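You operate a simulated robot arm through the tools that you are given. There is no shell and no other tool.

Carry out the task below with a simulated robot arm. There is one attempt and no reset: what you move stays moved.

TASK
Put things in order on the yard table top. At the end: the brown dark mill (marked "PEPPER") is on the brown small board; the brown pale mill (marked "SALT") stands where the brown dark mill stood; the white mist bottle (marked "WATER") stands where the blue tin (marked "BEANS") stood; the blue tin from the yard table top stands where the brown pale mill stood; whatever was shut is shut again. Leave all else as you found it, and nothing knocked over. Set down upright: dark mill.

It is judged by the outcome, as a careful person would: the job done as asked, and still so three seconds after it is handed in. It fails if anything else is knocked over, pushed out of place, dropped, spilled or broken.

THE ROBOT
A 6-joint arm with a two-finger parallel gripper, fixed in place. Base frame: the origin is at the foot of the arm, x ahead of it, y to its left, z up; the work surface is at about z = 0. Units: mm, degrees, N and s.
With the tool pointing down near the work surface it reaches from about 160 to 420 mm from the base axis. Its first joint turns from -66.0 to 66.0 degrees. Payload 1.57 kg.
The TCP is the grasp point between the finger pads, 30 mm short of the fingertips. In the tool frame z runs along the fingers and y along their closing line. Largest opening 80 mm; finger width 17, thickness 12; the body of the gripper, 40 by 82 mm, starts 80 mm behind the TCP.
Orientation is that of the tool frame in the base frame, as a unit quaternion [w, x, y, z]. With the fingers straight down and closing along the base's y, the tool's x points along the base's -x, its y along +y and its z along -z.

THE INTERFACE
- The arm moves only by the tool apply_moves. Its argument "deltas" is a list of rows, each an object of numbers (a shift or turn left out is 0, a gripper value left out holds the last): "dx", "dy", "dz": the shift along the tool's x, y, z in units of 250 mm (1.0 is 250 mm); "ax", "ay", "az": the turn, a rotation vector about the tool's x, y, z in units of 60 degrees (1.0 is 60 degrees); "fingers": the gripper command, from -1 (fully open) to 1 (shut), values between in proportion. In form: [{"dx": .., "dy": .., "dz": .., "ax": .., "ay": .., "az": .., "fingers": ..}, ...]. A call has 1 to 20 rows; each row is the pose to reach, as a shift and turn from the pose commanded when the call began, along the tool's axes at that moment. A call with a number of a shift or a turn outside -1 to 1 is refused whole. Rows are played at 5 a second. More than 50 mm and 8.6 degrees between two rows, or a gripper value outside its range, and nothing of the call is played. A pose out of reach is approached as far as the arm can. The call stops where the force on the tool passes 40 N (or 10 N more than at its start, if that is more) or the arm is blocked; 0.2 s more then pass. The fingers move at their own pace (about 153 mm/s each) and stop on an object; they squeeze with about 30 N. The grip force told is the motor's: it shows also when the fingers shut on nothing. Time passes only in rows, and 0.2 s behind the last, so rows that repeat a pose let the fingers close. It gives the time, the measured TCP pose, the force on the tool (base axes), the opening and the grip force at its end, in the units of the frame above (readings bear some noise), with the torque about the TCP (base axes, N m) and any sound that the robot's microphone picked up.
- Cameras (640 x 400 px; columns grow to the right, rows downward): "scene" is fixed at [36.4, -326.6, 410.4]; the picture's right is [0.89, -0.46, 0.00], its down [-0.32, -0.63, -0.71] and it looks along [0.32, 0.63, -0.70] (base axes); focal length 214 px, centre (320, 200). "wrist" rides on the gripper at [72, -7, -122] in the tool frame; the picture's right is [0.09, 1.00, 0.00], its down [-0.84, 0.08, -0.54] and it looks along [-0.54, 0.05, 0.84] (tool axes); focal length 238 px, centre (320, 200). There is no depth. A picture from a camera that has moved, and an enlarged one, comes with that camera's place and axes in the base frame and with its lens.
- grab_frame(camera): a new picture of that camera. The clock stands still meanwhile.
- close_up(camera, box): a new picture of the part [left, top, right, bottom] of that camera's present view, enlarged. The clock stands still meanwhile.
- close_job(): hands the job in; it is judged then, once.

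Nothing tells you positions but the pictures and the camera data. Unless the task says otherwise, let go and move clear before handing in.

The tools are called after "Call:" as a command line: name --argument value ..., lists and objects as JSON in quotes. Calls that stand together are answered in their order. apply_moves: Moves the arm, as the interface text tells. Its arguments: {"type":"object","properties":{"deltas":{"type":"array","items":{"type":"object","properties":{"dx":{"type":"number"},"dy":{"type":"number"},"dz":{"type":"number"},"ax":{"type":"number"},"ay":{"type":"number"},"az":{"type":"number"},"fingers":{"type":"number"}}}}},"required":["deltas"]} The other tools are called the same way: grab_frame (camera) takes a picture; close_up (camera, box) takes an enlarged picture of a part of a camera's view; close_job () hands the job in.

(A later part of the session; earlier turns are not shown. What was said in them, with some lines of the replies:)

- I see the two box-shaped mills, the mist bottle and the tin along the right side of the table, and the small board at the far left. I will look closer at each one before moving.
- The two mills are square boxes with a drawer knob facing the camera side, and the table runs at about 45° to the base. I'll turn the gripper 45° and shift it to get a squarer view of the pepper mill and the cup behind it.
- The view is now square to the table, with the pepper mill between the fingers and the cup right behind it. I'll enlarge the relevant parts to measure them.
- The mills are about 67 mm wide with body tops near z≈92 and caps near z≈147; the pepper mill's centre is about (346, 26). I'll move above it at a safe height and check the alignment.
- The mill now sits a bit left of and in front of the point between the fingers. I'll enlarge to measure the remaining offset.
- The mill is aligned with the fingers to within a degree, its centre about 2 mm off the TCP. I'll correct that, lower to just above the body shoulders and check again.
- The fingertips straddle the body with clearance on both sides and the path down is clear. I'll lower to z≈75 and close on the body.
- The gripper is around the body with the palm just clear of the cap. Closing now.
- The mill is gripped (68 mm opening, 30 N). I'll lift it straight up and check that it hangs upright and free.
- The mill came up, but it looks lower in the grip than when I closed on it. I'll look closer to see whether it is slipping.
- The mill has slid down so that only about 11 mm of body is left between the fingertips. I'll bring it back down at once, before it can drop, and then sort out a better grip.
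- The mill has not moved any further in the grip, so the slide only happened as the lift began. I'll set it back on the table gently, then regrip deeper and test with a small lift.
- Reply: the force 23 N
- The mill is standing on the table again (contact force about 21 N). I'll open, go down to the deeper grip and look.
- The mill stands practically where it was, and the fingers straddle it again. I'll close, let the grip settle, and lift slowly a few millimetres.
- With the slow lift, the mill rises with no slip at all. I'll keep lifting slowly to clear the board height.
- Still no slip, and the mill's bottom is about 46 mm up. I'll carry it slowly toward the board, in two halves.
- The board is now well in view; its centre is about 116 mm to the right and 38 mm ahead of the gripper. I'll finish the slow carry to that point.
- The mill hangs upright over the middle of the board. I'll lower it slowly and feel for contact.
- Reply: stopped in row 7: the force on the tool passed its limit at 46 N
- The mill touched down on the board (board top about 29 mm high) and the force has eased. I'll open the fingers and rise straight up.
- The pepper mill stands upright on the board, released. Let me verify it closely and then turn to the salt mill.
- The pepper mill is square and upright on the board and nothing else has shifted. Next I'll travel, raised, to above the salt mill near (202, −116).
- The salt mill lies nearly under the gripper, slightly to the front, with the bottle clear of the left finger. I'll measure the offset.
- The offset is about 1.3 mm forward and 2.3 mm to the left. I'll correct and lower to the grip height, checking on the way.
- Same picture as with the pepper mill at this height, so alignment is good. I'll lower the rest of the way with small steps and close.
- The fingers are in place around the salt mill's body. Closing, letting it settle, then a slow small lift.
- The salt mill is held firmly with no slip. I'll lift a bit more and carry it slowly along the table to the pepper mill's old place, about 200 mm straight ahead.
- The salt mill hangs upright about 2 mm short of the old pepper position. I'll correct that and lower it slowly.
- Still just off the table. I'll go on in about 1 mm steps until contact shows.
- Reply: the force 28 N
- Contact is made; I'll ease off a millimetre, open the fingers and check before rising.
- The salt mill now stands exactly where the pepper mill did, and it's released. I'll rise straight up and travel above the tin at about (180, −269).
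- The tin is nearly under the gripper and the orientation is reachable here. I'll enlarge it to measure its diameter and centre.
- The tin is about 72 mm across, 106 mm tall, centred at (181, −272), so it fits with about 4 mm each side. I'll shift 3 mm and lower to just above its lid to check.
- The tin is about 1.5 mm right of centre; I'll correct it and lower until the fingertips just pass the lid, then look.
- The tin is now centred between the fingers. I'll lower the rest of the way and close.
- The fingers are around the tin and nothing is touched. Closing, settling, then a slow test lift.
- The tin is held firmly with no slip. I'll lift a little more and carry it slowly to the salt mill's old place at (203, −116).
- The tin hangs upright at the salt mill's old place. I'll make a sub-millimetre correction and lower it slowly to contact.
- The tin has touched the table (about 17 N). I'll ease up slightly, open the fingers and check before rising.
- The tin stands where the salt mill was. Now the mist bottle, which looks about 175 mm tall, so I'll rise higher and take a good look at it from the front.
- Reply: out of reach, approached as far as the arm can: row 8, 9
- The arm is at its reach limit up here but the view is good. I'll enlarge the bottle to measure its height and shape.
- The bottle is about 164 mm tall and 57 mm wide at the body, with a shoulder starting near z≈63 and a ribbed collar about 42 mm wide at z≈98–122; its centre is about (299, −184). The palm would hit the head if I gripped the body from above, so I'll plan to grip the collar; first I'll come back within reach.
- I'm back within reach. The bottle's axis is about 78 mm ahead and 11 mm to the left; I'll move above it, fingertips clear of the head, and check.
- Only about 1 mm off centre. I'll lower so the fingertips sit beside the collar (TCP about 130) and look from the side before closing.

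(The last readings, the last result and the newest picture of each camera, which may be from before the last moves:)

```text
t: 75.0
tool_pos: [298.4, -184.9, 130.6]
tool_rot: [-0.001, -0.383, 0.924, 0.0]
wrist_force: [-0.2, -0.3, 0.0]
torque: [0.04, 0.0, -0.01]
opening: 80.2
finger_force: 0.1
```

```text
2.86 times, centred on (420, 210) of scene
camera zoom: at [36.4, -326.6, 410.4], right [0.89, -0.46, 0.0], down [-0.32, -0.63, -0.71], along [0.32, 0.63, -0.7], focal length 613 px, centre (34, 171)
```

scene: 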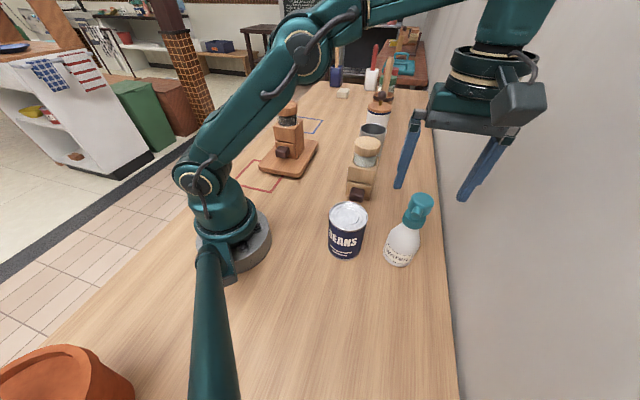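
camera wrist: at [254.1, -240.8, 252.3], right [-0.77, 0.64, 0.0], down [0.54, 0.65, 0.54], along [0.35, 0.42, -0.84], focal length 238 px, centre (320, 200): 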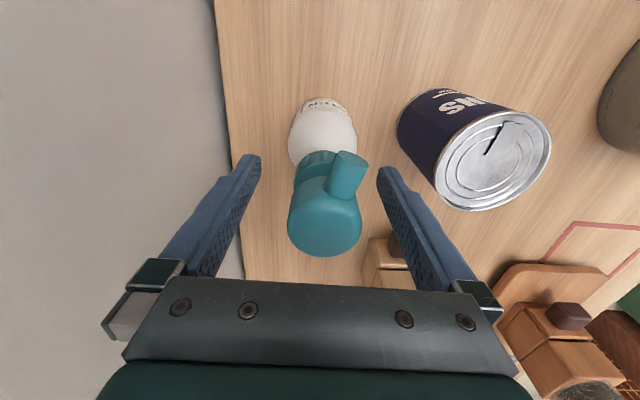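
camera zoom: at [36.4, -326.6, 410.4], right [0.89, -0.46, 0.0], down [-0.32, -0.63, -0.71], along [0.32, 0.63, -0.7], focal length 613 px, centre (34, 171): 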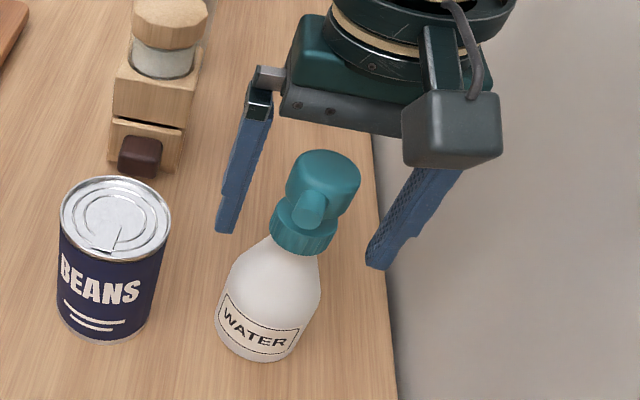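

The fingertips are level with the collar's lower edge and evenly spaced about the bottle. Closing gently on the collar.

Call:
apply_moves --deltas '[{"fingers": -0.6}, {"fingers": -0.2}, {"fingers": 0.0}, {"fingers": 1}, {"fingers": 1}, {"fingers": 1}, {"fingers": 1}]'

Call:
grab_frame --camera "wrist"

Call:
close_up --camera "scene" --box '[350, 140, 490, 280]'

```text
t: 76.6
tool_pos: [298.8, -185.0, 131.3]
tool_rot: [0.0, -0.383, 0.924, 0.0]
wrist_force: [-1.2, -0.4, -1.0]
torque: [0.02, -0.02, -0.06]
opening: 34.1
finger_force: 30.2
```

```text
taken
camera wrist: at [254.1, -240.8, 252.5], right [-0.77, 0.64, 0.0], down [0.54, 0.65, 0.54], along [0.35, 0.42, -0.84], focal length 238 px, centre (320, 200)
```

wrist: 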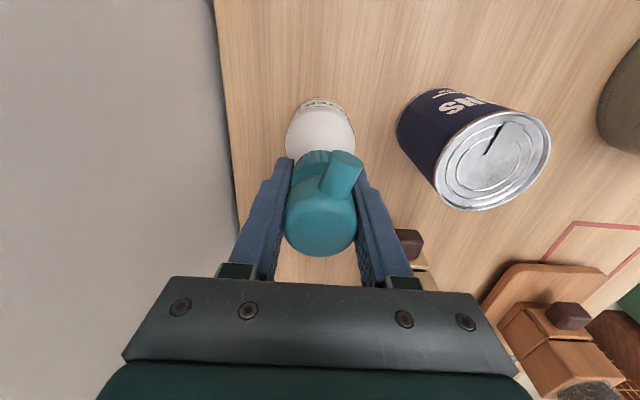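

```text
2.86 times, centred on (420, 210) of scene
camera zoom: at [36.4, -326.6, 410.4], right [0.89, -0.46, 0.0], down [-0.32, -0.63, -0.71], along [0.32, 0.63, -0.7], focal length 613 px, centre (34, 171)
```

zoom: 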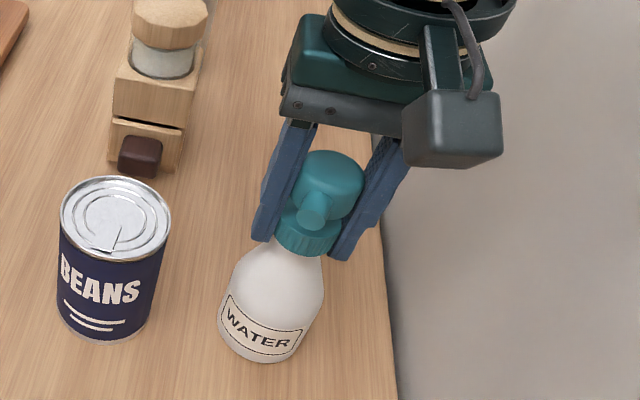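

The grip closed at 34 mm on the collar and head, with the bottle still upright. Slow test lift next.

Call:
apply_moves --deltas '[{"dz": -0.006}, {"dz": -0.012}, {"dz": -0.018}, {"dz": -0.024}, {"dz": -0.03}, {"dz": -0.036}]'

Call:
grab_frame --camera "wrist"

Call:
close_up --camera "scene" --box '[350, 140, 490, 280]'

```text
t: 78.0
tool_pos: [297.4, -186.3, 140.8]
tool_rot: [-0.001, -0.383, 0.924, 0.0]
wrist_force: [0.9, 0.2, -1.8]
torque: [-0.01, -0.02, -0.02]
opening: 34.3
finger_force: 30.1
```

```text
taken
camera wrist: at [252.6, -241.1, 261.6], right [-0.77, 0.64, 0.0], down [0.54, 0.65, 0.54], along [0.35, 0.42, -0.84], focal length 238 px, centre (320, 200)
```

wrist: 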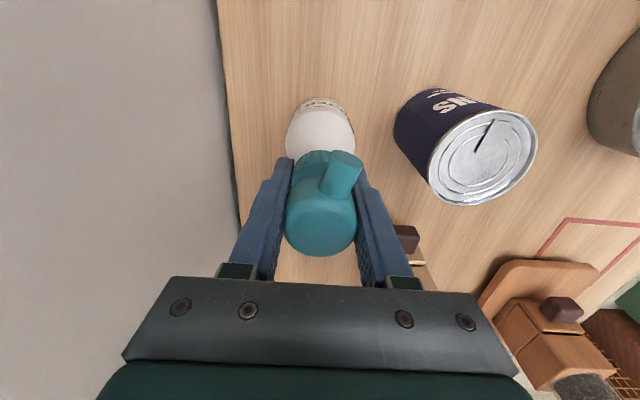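

```text
2.86 times, centred on (420, 210) of scene
camera zoom: at [36.4, -326.6, 410.4], right [0.89, -0.46, 0.0], down [-0.32, -0.63, -0.71], along [0.32, 0.63, -0.7], focal length 613 px, centre (34, 171)
```

zoom: 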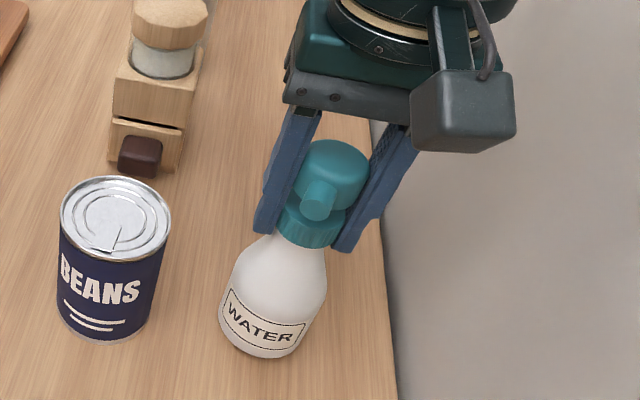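

The bottle lifts rigidly with no slip. I'll raise it a bit more and carry it slowly to the tin's old place at about (180, −273).

Call:
apply_moves --deltas '[{"dz": -0.01}, {"dz": -0.022}, {"dz": -0.036}, {"dz": -0.05}, {"dz": -0.06}, {"dz": -0.064}]'

Call:
apply_moves --deltas '[{"dx": 0.008, "dy": 0.001}, {"dx": 0.024, "dy": 0.004}, {"dx": 0.05, "dy": 0.008}, {"dx": 0.084, "dy": 0.013}, {"dx": 0.12, "dy": 0.018}, {"dx": 0.156, "dy": 0.023}, {"dx": 0.192, "dy": 0.029}, {"dx": 0.228, "dy": 0.034}, {"dx": 0.264, "dy": 0.04}, {"dx": 0.3, "dy": 0.045}, {"dx": 0.336, "dy": 0.05}, {"dx": 0.372, "dy": 0.056}, {"dx": 0.408, "dy": 0.061}, {"dx": 0.444, "dy": 0.066}, {"dx": 0.48, "dy": 0.072}, {"dx": 0.516, "dy": 0.077}, {"dx": 0.548, "dy": 0.082}, {"dx": 0.57, "dy": 0.085}, {"dx": 0.58, "dy": 0.087}, {"dx": 0.582, "dy": 0.087}]'

Call:
grab_frame --camera "wrist"

Call:
grab_frame --camera "scene"

```text
t: 79.4
tool_pos: [297.7, -186.0, 155.5]
tool_rot: [-0.001, -0.383, 0.924, -0.001]
wrist_force: [-1.1, -0.8, -1.2]
torque: [-0.02, -0.03, -0.02]
opening: 34.5
finger_force: 29.8
```

```text
t: 83.6
tool_pos: [178.1, -273.9, 155.4]
tool_rot: [-0.001, -0.383, 0.924, 0.0]
wrist_force: [-0.6, -0.3, -1.8]
torque: [0.01, -0.02, 0.01]
opening: 34.5
finger_force: 29.2
```

```text
taken
camera wrist: at [134.1, -328.8, 277.5], right [-0.77, 0.64, 0.0], down [0.54, 0.65, 0.54], along [0.35, 0.42, -0.84], focal length 238 px, centre (320, 200)
```

wrist: 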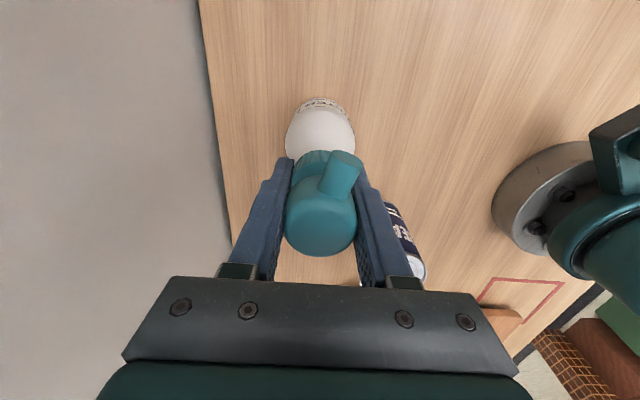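

```text
taken
```

scene: 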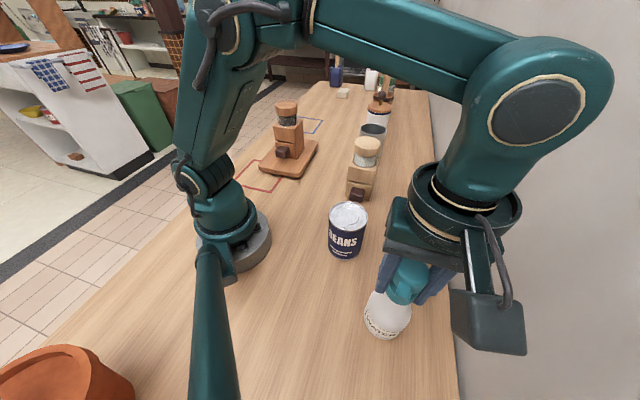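

The bottle hangs upright over the tin's old place within a millimetre. I'll make that small correction and lower slowly.

Call:
apply_moves --deltas '[{"dx": -0.005}, {"dx": -0.005, "dz": 0.014}, {"dx": -0.005, "dz": 0.03}, {"dx": -0.005, "dz": 0.046}, {"dx": -0.005, "dz": 0.062}, {"dx": -0.005, "dz": 0.076}, {"dx": -0.005, "dz": 0.084}]'

Call:
apply_moves --deltas '[{"dz": 0.004}, {"dz": 0.007}]'

Call:
close_up --camera "scene" --box '[330, 220, 470, 360]'

```text
t: 85.2
tool_pos: [178.8, -272.3, 134.9]
tool_rot: [0.0, -0.383, 0.924, -0.001]
wrist_force: [-0.3, -0.5, -1.6]
torque: [-0.03, -0.03, -0.03]
opening: 34.5
finger_force: 30.0
```

```text
t: 85.8
tool_pos: [179.3, -272.3, 131.6]
tool_rot: [0.0, -0.383, 0.924, 0.0]
wrist_force: [-0.5, -0.1, -2.3]
torque: [0.01, 0.01, -0.04]
opening: 34.5
finger_force: 29.9
```

```text
2.86 times, centred on (400, 290) of scene
camera zoom: at [36.4, -326.6, 410.4], right [0.89, -0.46, 0.0], down [-0.32, -0.63, -0.71], along [0.32, 0.63, -0.7], focal length 613 px, centre (91, -57)
```

zoom: 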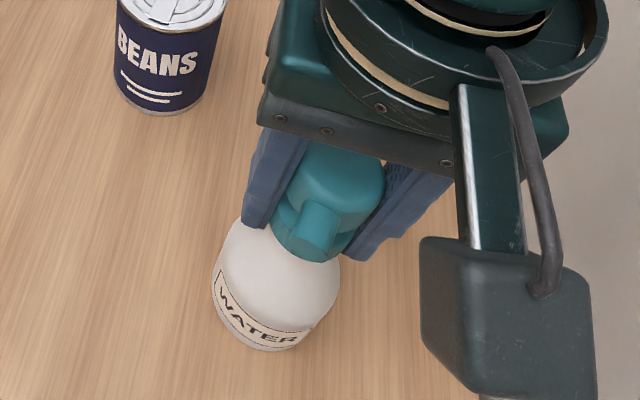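

Call:
apply_moves --deltas '[{"dz": 0.003}]'

Call:
apply_moves --deltas '[{"dz": 0.003}]'

Call:
apply_moves --deltas '[{"dz": 0.003}]'

```text
t: 86.2
tool_pos: [179.9, -271.9, 132.7]
tool_rot: [0.0, -0.383, 0.924, 0.0]
wrist_force: [-0.3, -0.6, -1.3]
torque: [-0.03, -0.01, 0.03]
opening: 34.5
finger_force: 30.4
```

```text
t: 86.6
tool_pos: [179.2, -271.8, 133.2]
tool_rot: [0.0, -0.383, 0.924, -0.001]
wrist_force: [0.4, 0.0, -2.1]
torque: [0.0, -0.02, 0.02]
opening: 34.4
finger_force: 29.6
```

```text
t: 87.0
tool_pos: [180.3, -273.0, 132.2]
tool_rot: [-0.001, -0.383, 0.924, 0.0]
wrist_force: [-0.1, -0.1, -0.5]
torque: [-0.01, -0.01, 0.04]
opening: 34.2
finger_force: 30.4
```

Force is starting to change; a couple more small steps.

Call:
apply_moves --deltas '[{"dz": 0.003}]'

Call:
apply_moves --deltas '[{"dz": 0.003}]'

```text
t: 87.4
tool_pos: [180.2, -272.7, 131.0]
tool_rot: [0.001, -0.383, 0.924, 0.0]
wrist_force: [1.0, 2.1, 7.4]
torque: [0.34, 0.0, -0.04]
opening: 34.4
finger_force: 29.8
```

```text
t: 87.8
tool_pos: [180.5, -272.1, 130.0]
tool_rot: [0.0, -0.383, 0.924, -0.001]
wrist_force: [0.4, 2.5, 13.3]
torque: [0.32, 0.08, 0.02]
opening: 34.6
finger_force: 30.6
```

The bottle is on the table. I'll ease off and open gradually so that it is released without a nudge.

Call:
apply_moves --deltas '[{"dz": -0.004}, {"dz": -0.004, "fingers": 0.1}, {"dz": -0.004, "fingers": 0.0}, {"dz": -0.004, "fingers": -0.3}, {"dz": -0.004, "fingers": -0.7}, {"dz": -0.004, "fingers": -1}, {"dz": -0.004, "fingers": -1}]'

Call:
grab_frame --camera "wrist"

Call:
close_up --camera "scene" --box '[330, 220, 470, 360]'

```text
t: 89.4
tool_pos: [179.1, -271.8, 131.0]
tool_rot: [-0.001, -0.383, 0.924, 0.0]
wrist_force: [-0.6, -0.3, -0.2]
torque: [0.0, -0.03, 0.0]
opening: 80.0
finger_force: 0.0
```

```text
taken
camera wrist: at [134.8, -328.2, 252.0], right [-0.77, 0.64, 0.0], down [0.54, 0.65, 0.54], along [0.35, 0.42, -0.84], focal length 238 px, centre (320, 200)
```

wrist: 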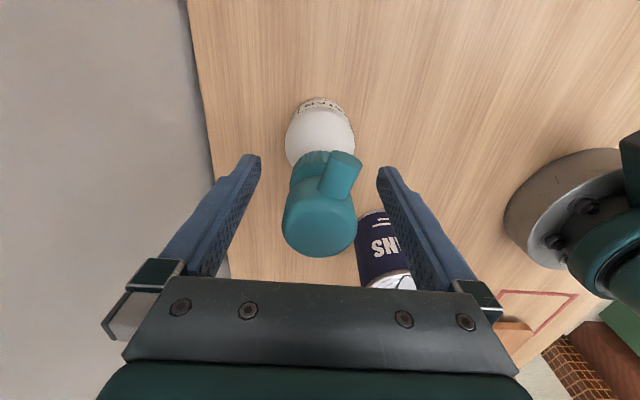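

```text
2.86 times, centred on (400, 290) of scene
camera zoom: at [36.4, -326.6, 410.4], right [0.89, -0.46, 0.0], down [-0.32, -0.63, -0.71], along [0.32, 0.63, -0.7], focal length 613 px, centre (91, -57)
```

zoom: 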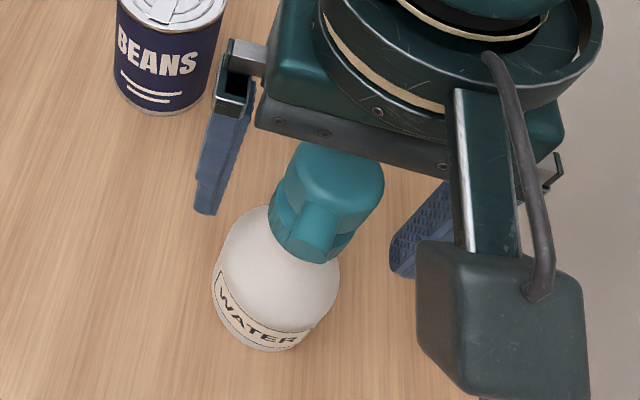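

The bottle stands upright and free. I'll rise straight up and move back toward the starting position, then inspect everything.

Call:
apply_moves --deltas '[{"dz": -0.03, "fingers": -1}, {"dz": -0.08}, {"dz": -0.14}, {"dz": -0.2}, {"dz": -0.26}, {"dz": -0.32}, {"dz": -0.35}]'

Call:
grab_frame --camera "wrist"

Call:
apply_moves --deltas '[{"dx": -0.08, "dy": 0.055}, {"dx": -0.18, "dy": 0.125}, {"dx": -0.28, "dy": 0.19}, {"dx": -0.38, "dy": 0.26}, {"dx": -0.48, "dy": 0.33}, {"dx": -0.58, "dy": 0.4}, {"dx": -0.68, "dy": 0.47}, {"dx": -0.78, "dy": 0.54}, {"dx": -0.88, "dy": 0.61}]'

Call:
grab_frame --camera "scene"

```text
t: 91.0
tool_pos: [179.5, -272.5, 217.3]
tool_rot: [-0.001, -0.383, 0.924, 0.0]
wrist_force: [0.0, 0.1, -0.9]
torque: [0.0, -0.01, -0.05]
opening: 80.1
finger_force: 0.1
```

```text
taken
camera wrist: at [135.1, -328.2, 339.4], right [-0.77, 0.64, 0.0], down [0.54, 0.65, 0.54], along [0.35, 0.42, -0.84], focal length 238 px, centre (320, 200)
```

wrist: 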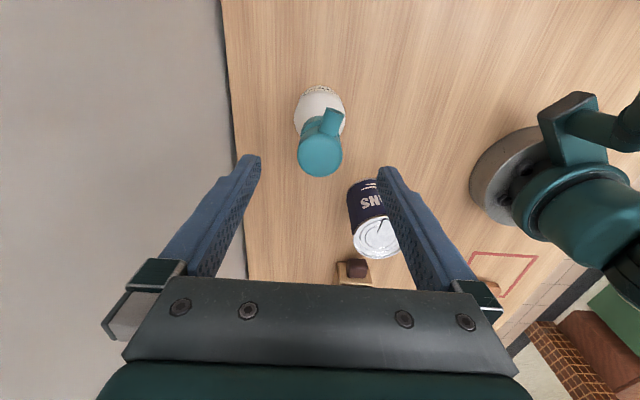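

```text
t: 93.0
tool_pos: [226.7, -7.6, 214.4]
tool_rot: [-0.001, -0.382, 0.924, -0.001]
wrist_force: [0.5, 0.7, -0.6]
torque: [-0.02, 0.01, -0.05]
opening: 80.1
finger_force: 0.1
```

```text
taken
```

scene: 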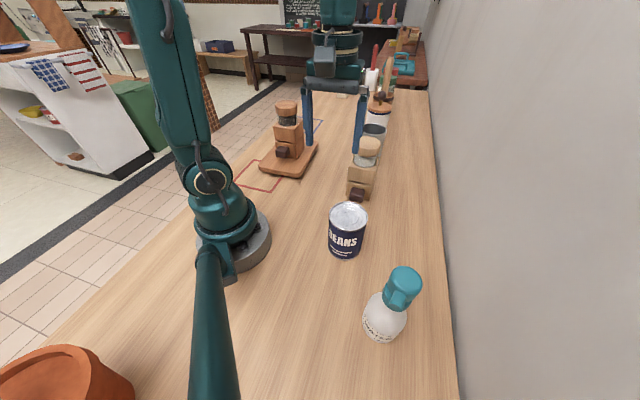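

Everything stands in its new place. I'll check each item in close-up, including the mill drawers, before handing in.

Call:
close_up --camera "scene" --box '[240, 80, 400, 210]'

Call:
close_up --camera "scene" --box '[300, 180, 460, 350]'

Call:
grab_frame --camera "wrist"

Call:
close_up --camera "scene" --box '[330, 130, 390, 205]'

```text
3.08 times, centred on (320, 145) of scene
camera zoom: at [36.4, -326.6, 410.4], right [0.89, -0.46, 0.0], down [-0.32, -0.63, -0.71], along [0.32, 0.63, -0.7], focal length 660 px, centre (320, 369)
```

zoom: 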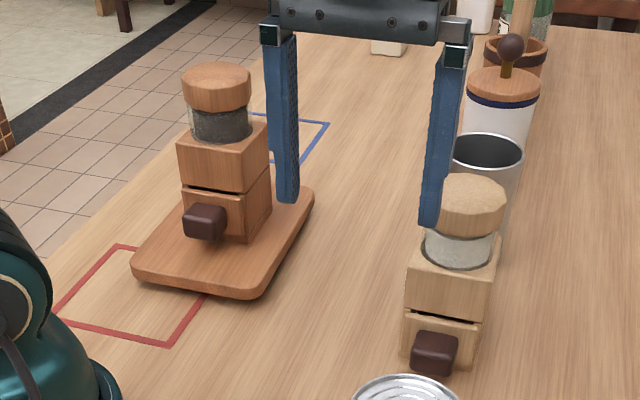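

```text
2.35 times, centred on (380, 265) of scene
camera zoom: at [36.4, -326.6, 410.4], right [0.89, -0.46, 0.0], down [-0.32, -0.63, -0.71], along [0.32, 0.63, -0.7], focal length 505 px, centre (179, 47)
```

zoom: 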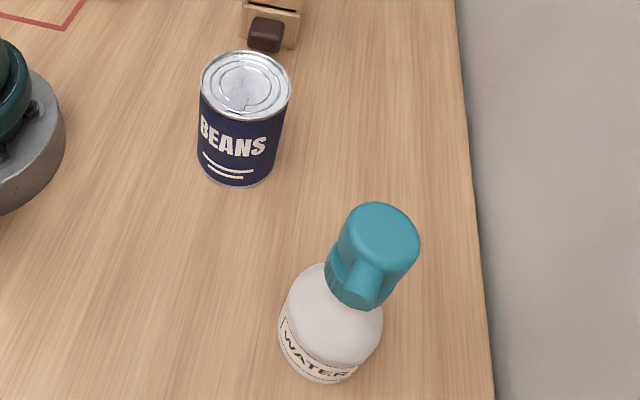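

```text
taken
camera wrist: at [182.1, -64.2, 336.2], right [-0.77, 0.64, 0.0], down [0.54, 0.65, 0.54], along [0.35, 0.42, -0.84], focal length 238 px, centre (320, 200)
```

wrist: 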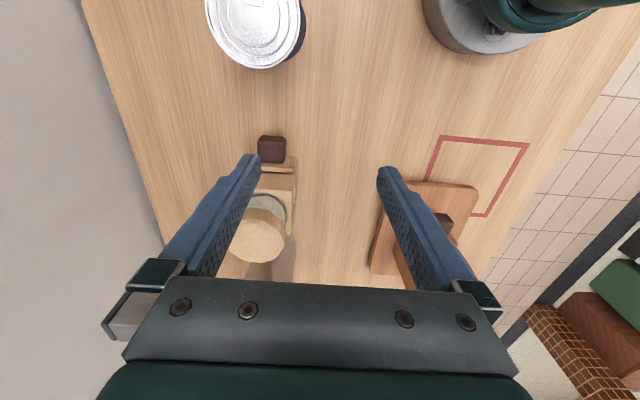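

```text
5.33 times, centred on (360, 168) of scene
camera zoom: at [36.4, -326.6, 410.4], right [0.89, -0.46, 0.0], down [-0.32, -0.63, -0.71], along [0.32, 0.63, -0.7], focal length 1144 px, centre (107, 373)
```

zoom: 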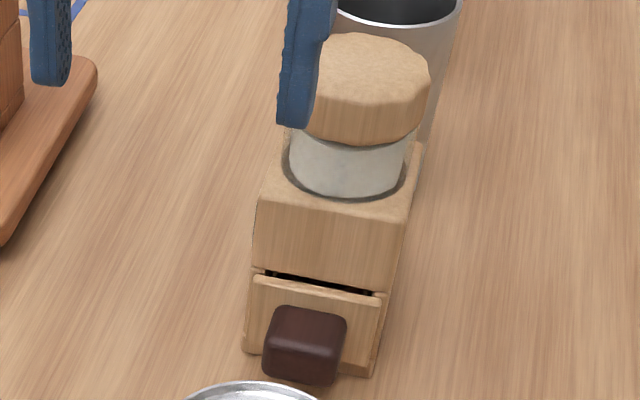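

The pepper mill is upright on the board, and the salt mill stands in its old place. The tin stands in the salt mill's old place and the bottle in the tin's. The drawers look as they did at the start and nothing else has moved. The gripper is empty and clear, so I'll hand in.

Call:
close_job

```text
The job is handed in.
```

The table is in order and I've handed the job in. The last pictures show everything upright where you asked:

- **Pepper mill:** upright near the middle of the small brown board.
- **Salt mill:** where the pepper mill stood, facing the same way.
- **Tin of beans:** where the salt mill stood.
- **Water bottle:** where the tin stood, about 1–4 mm off by my estimate.

On the first lift the pepper mill slid about 39 mm down in the grip. I lowered it back to the table without dropping it, regripped it and lifted more slowly. After that nothing slipped.

Both mill drawers look as they did at the start. I saw nothing else moved or knocked over. The gripper is empty and clear of everything.
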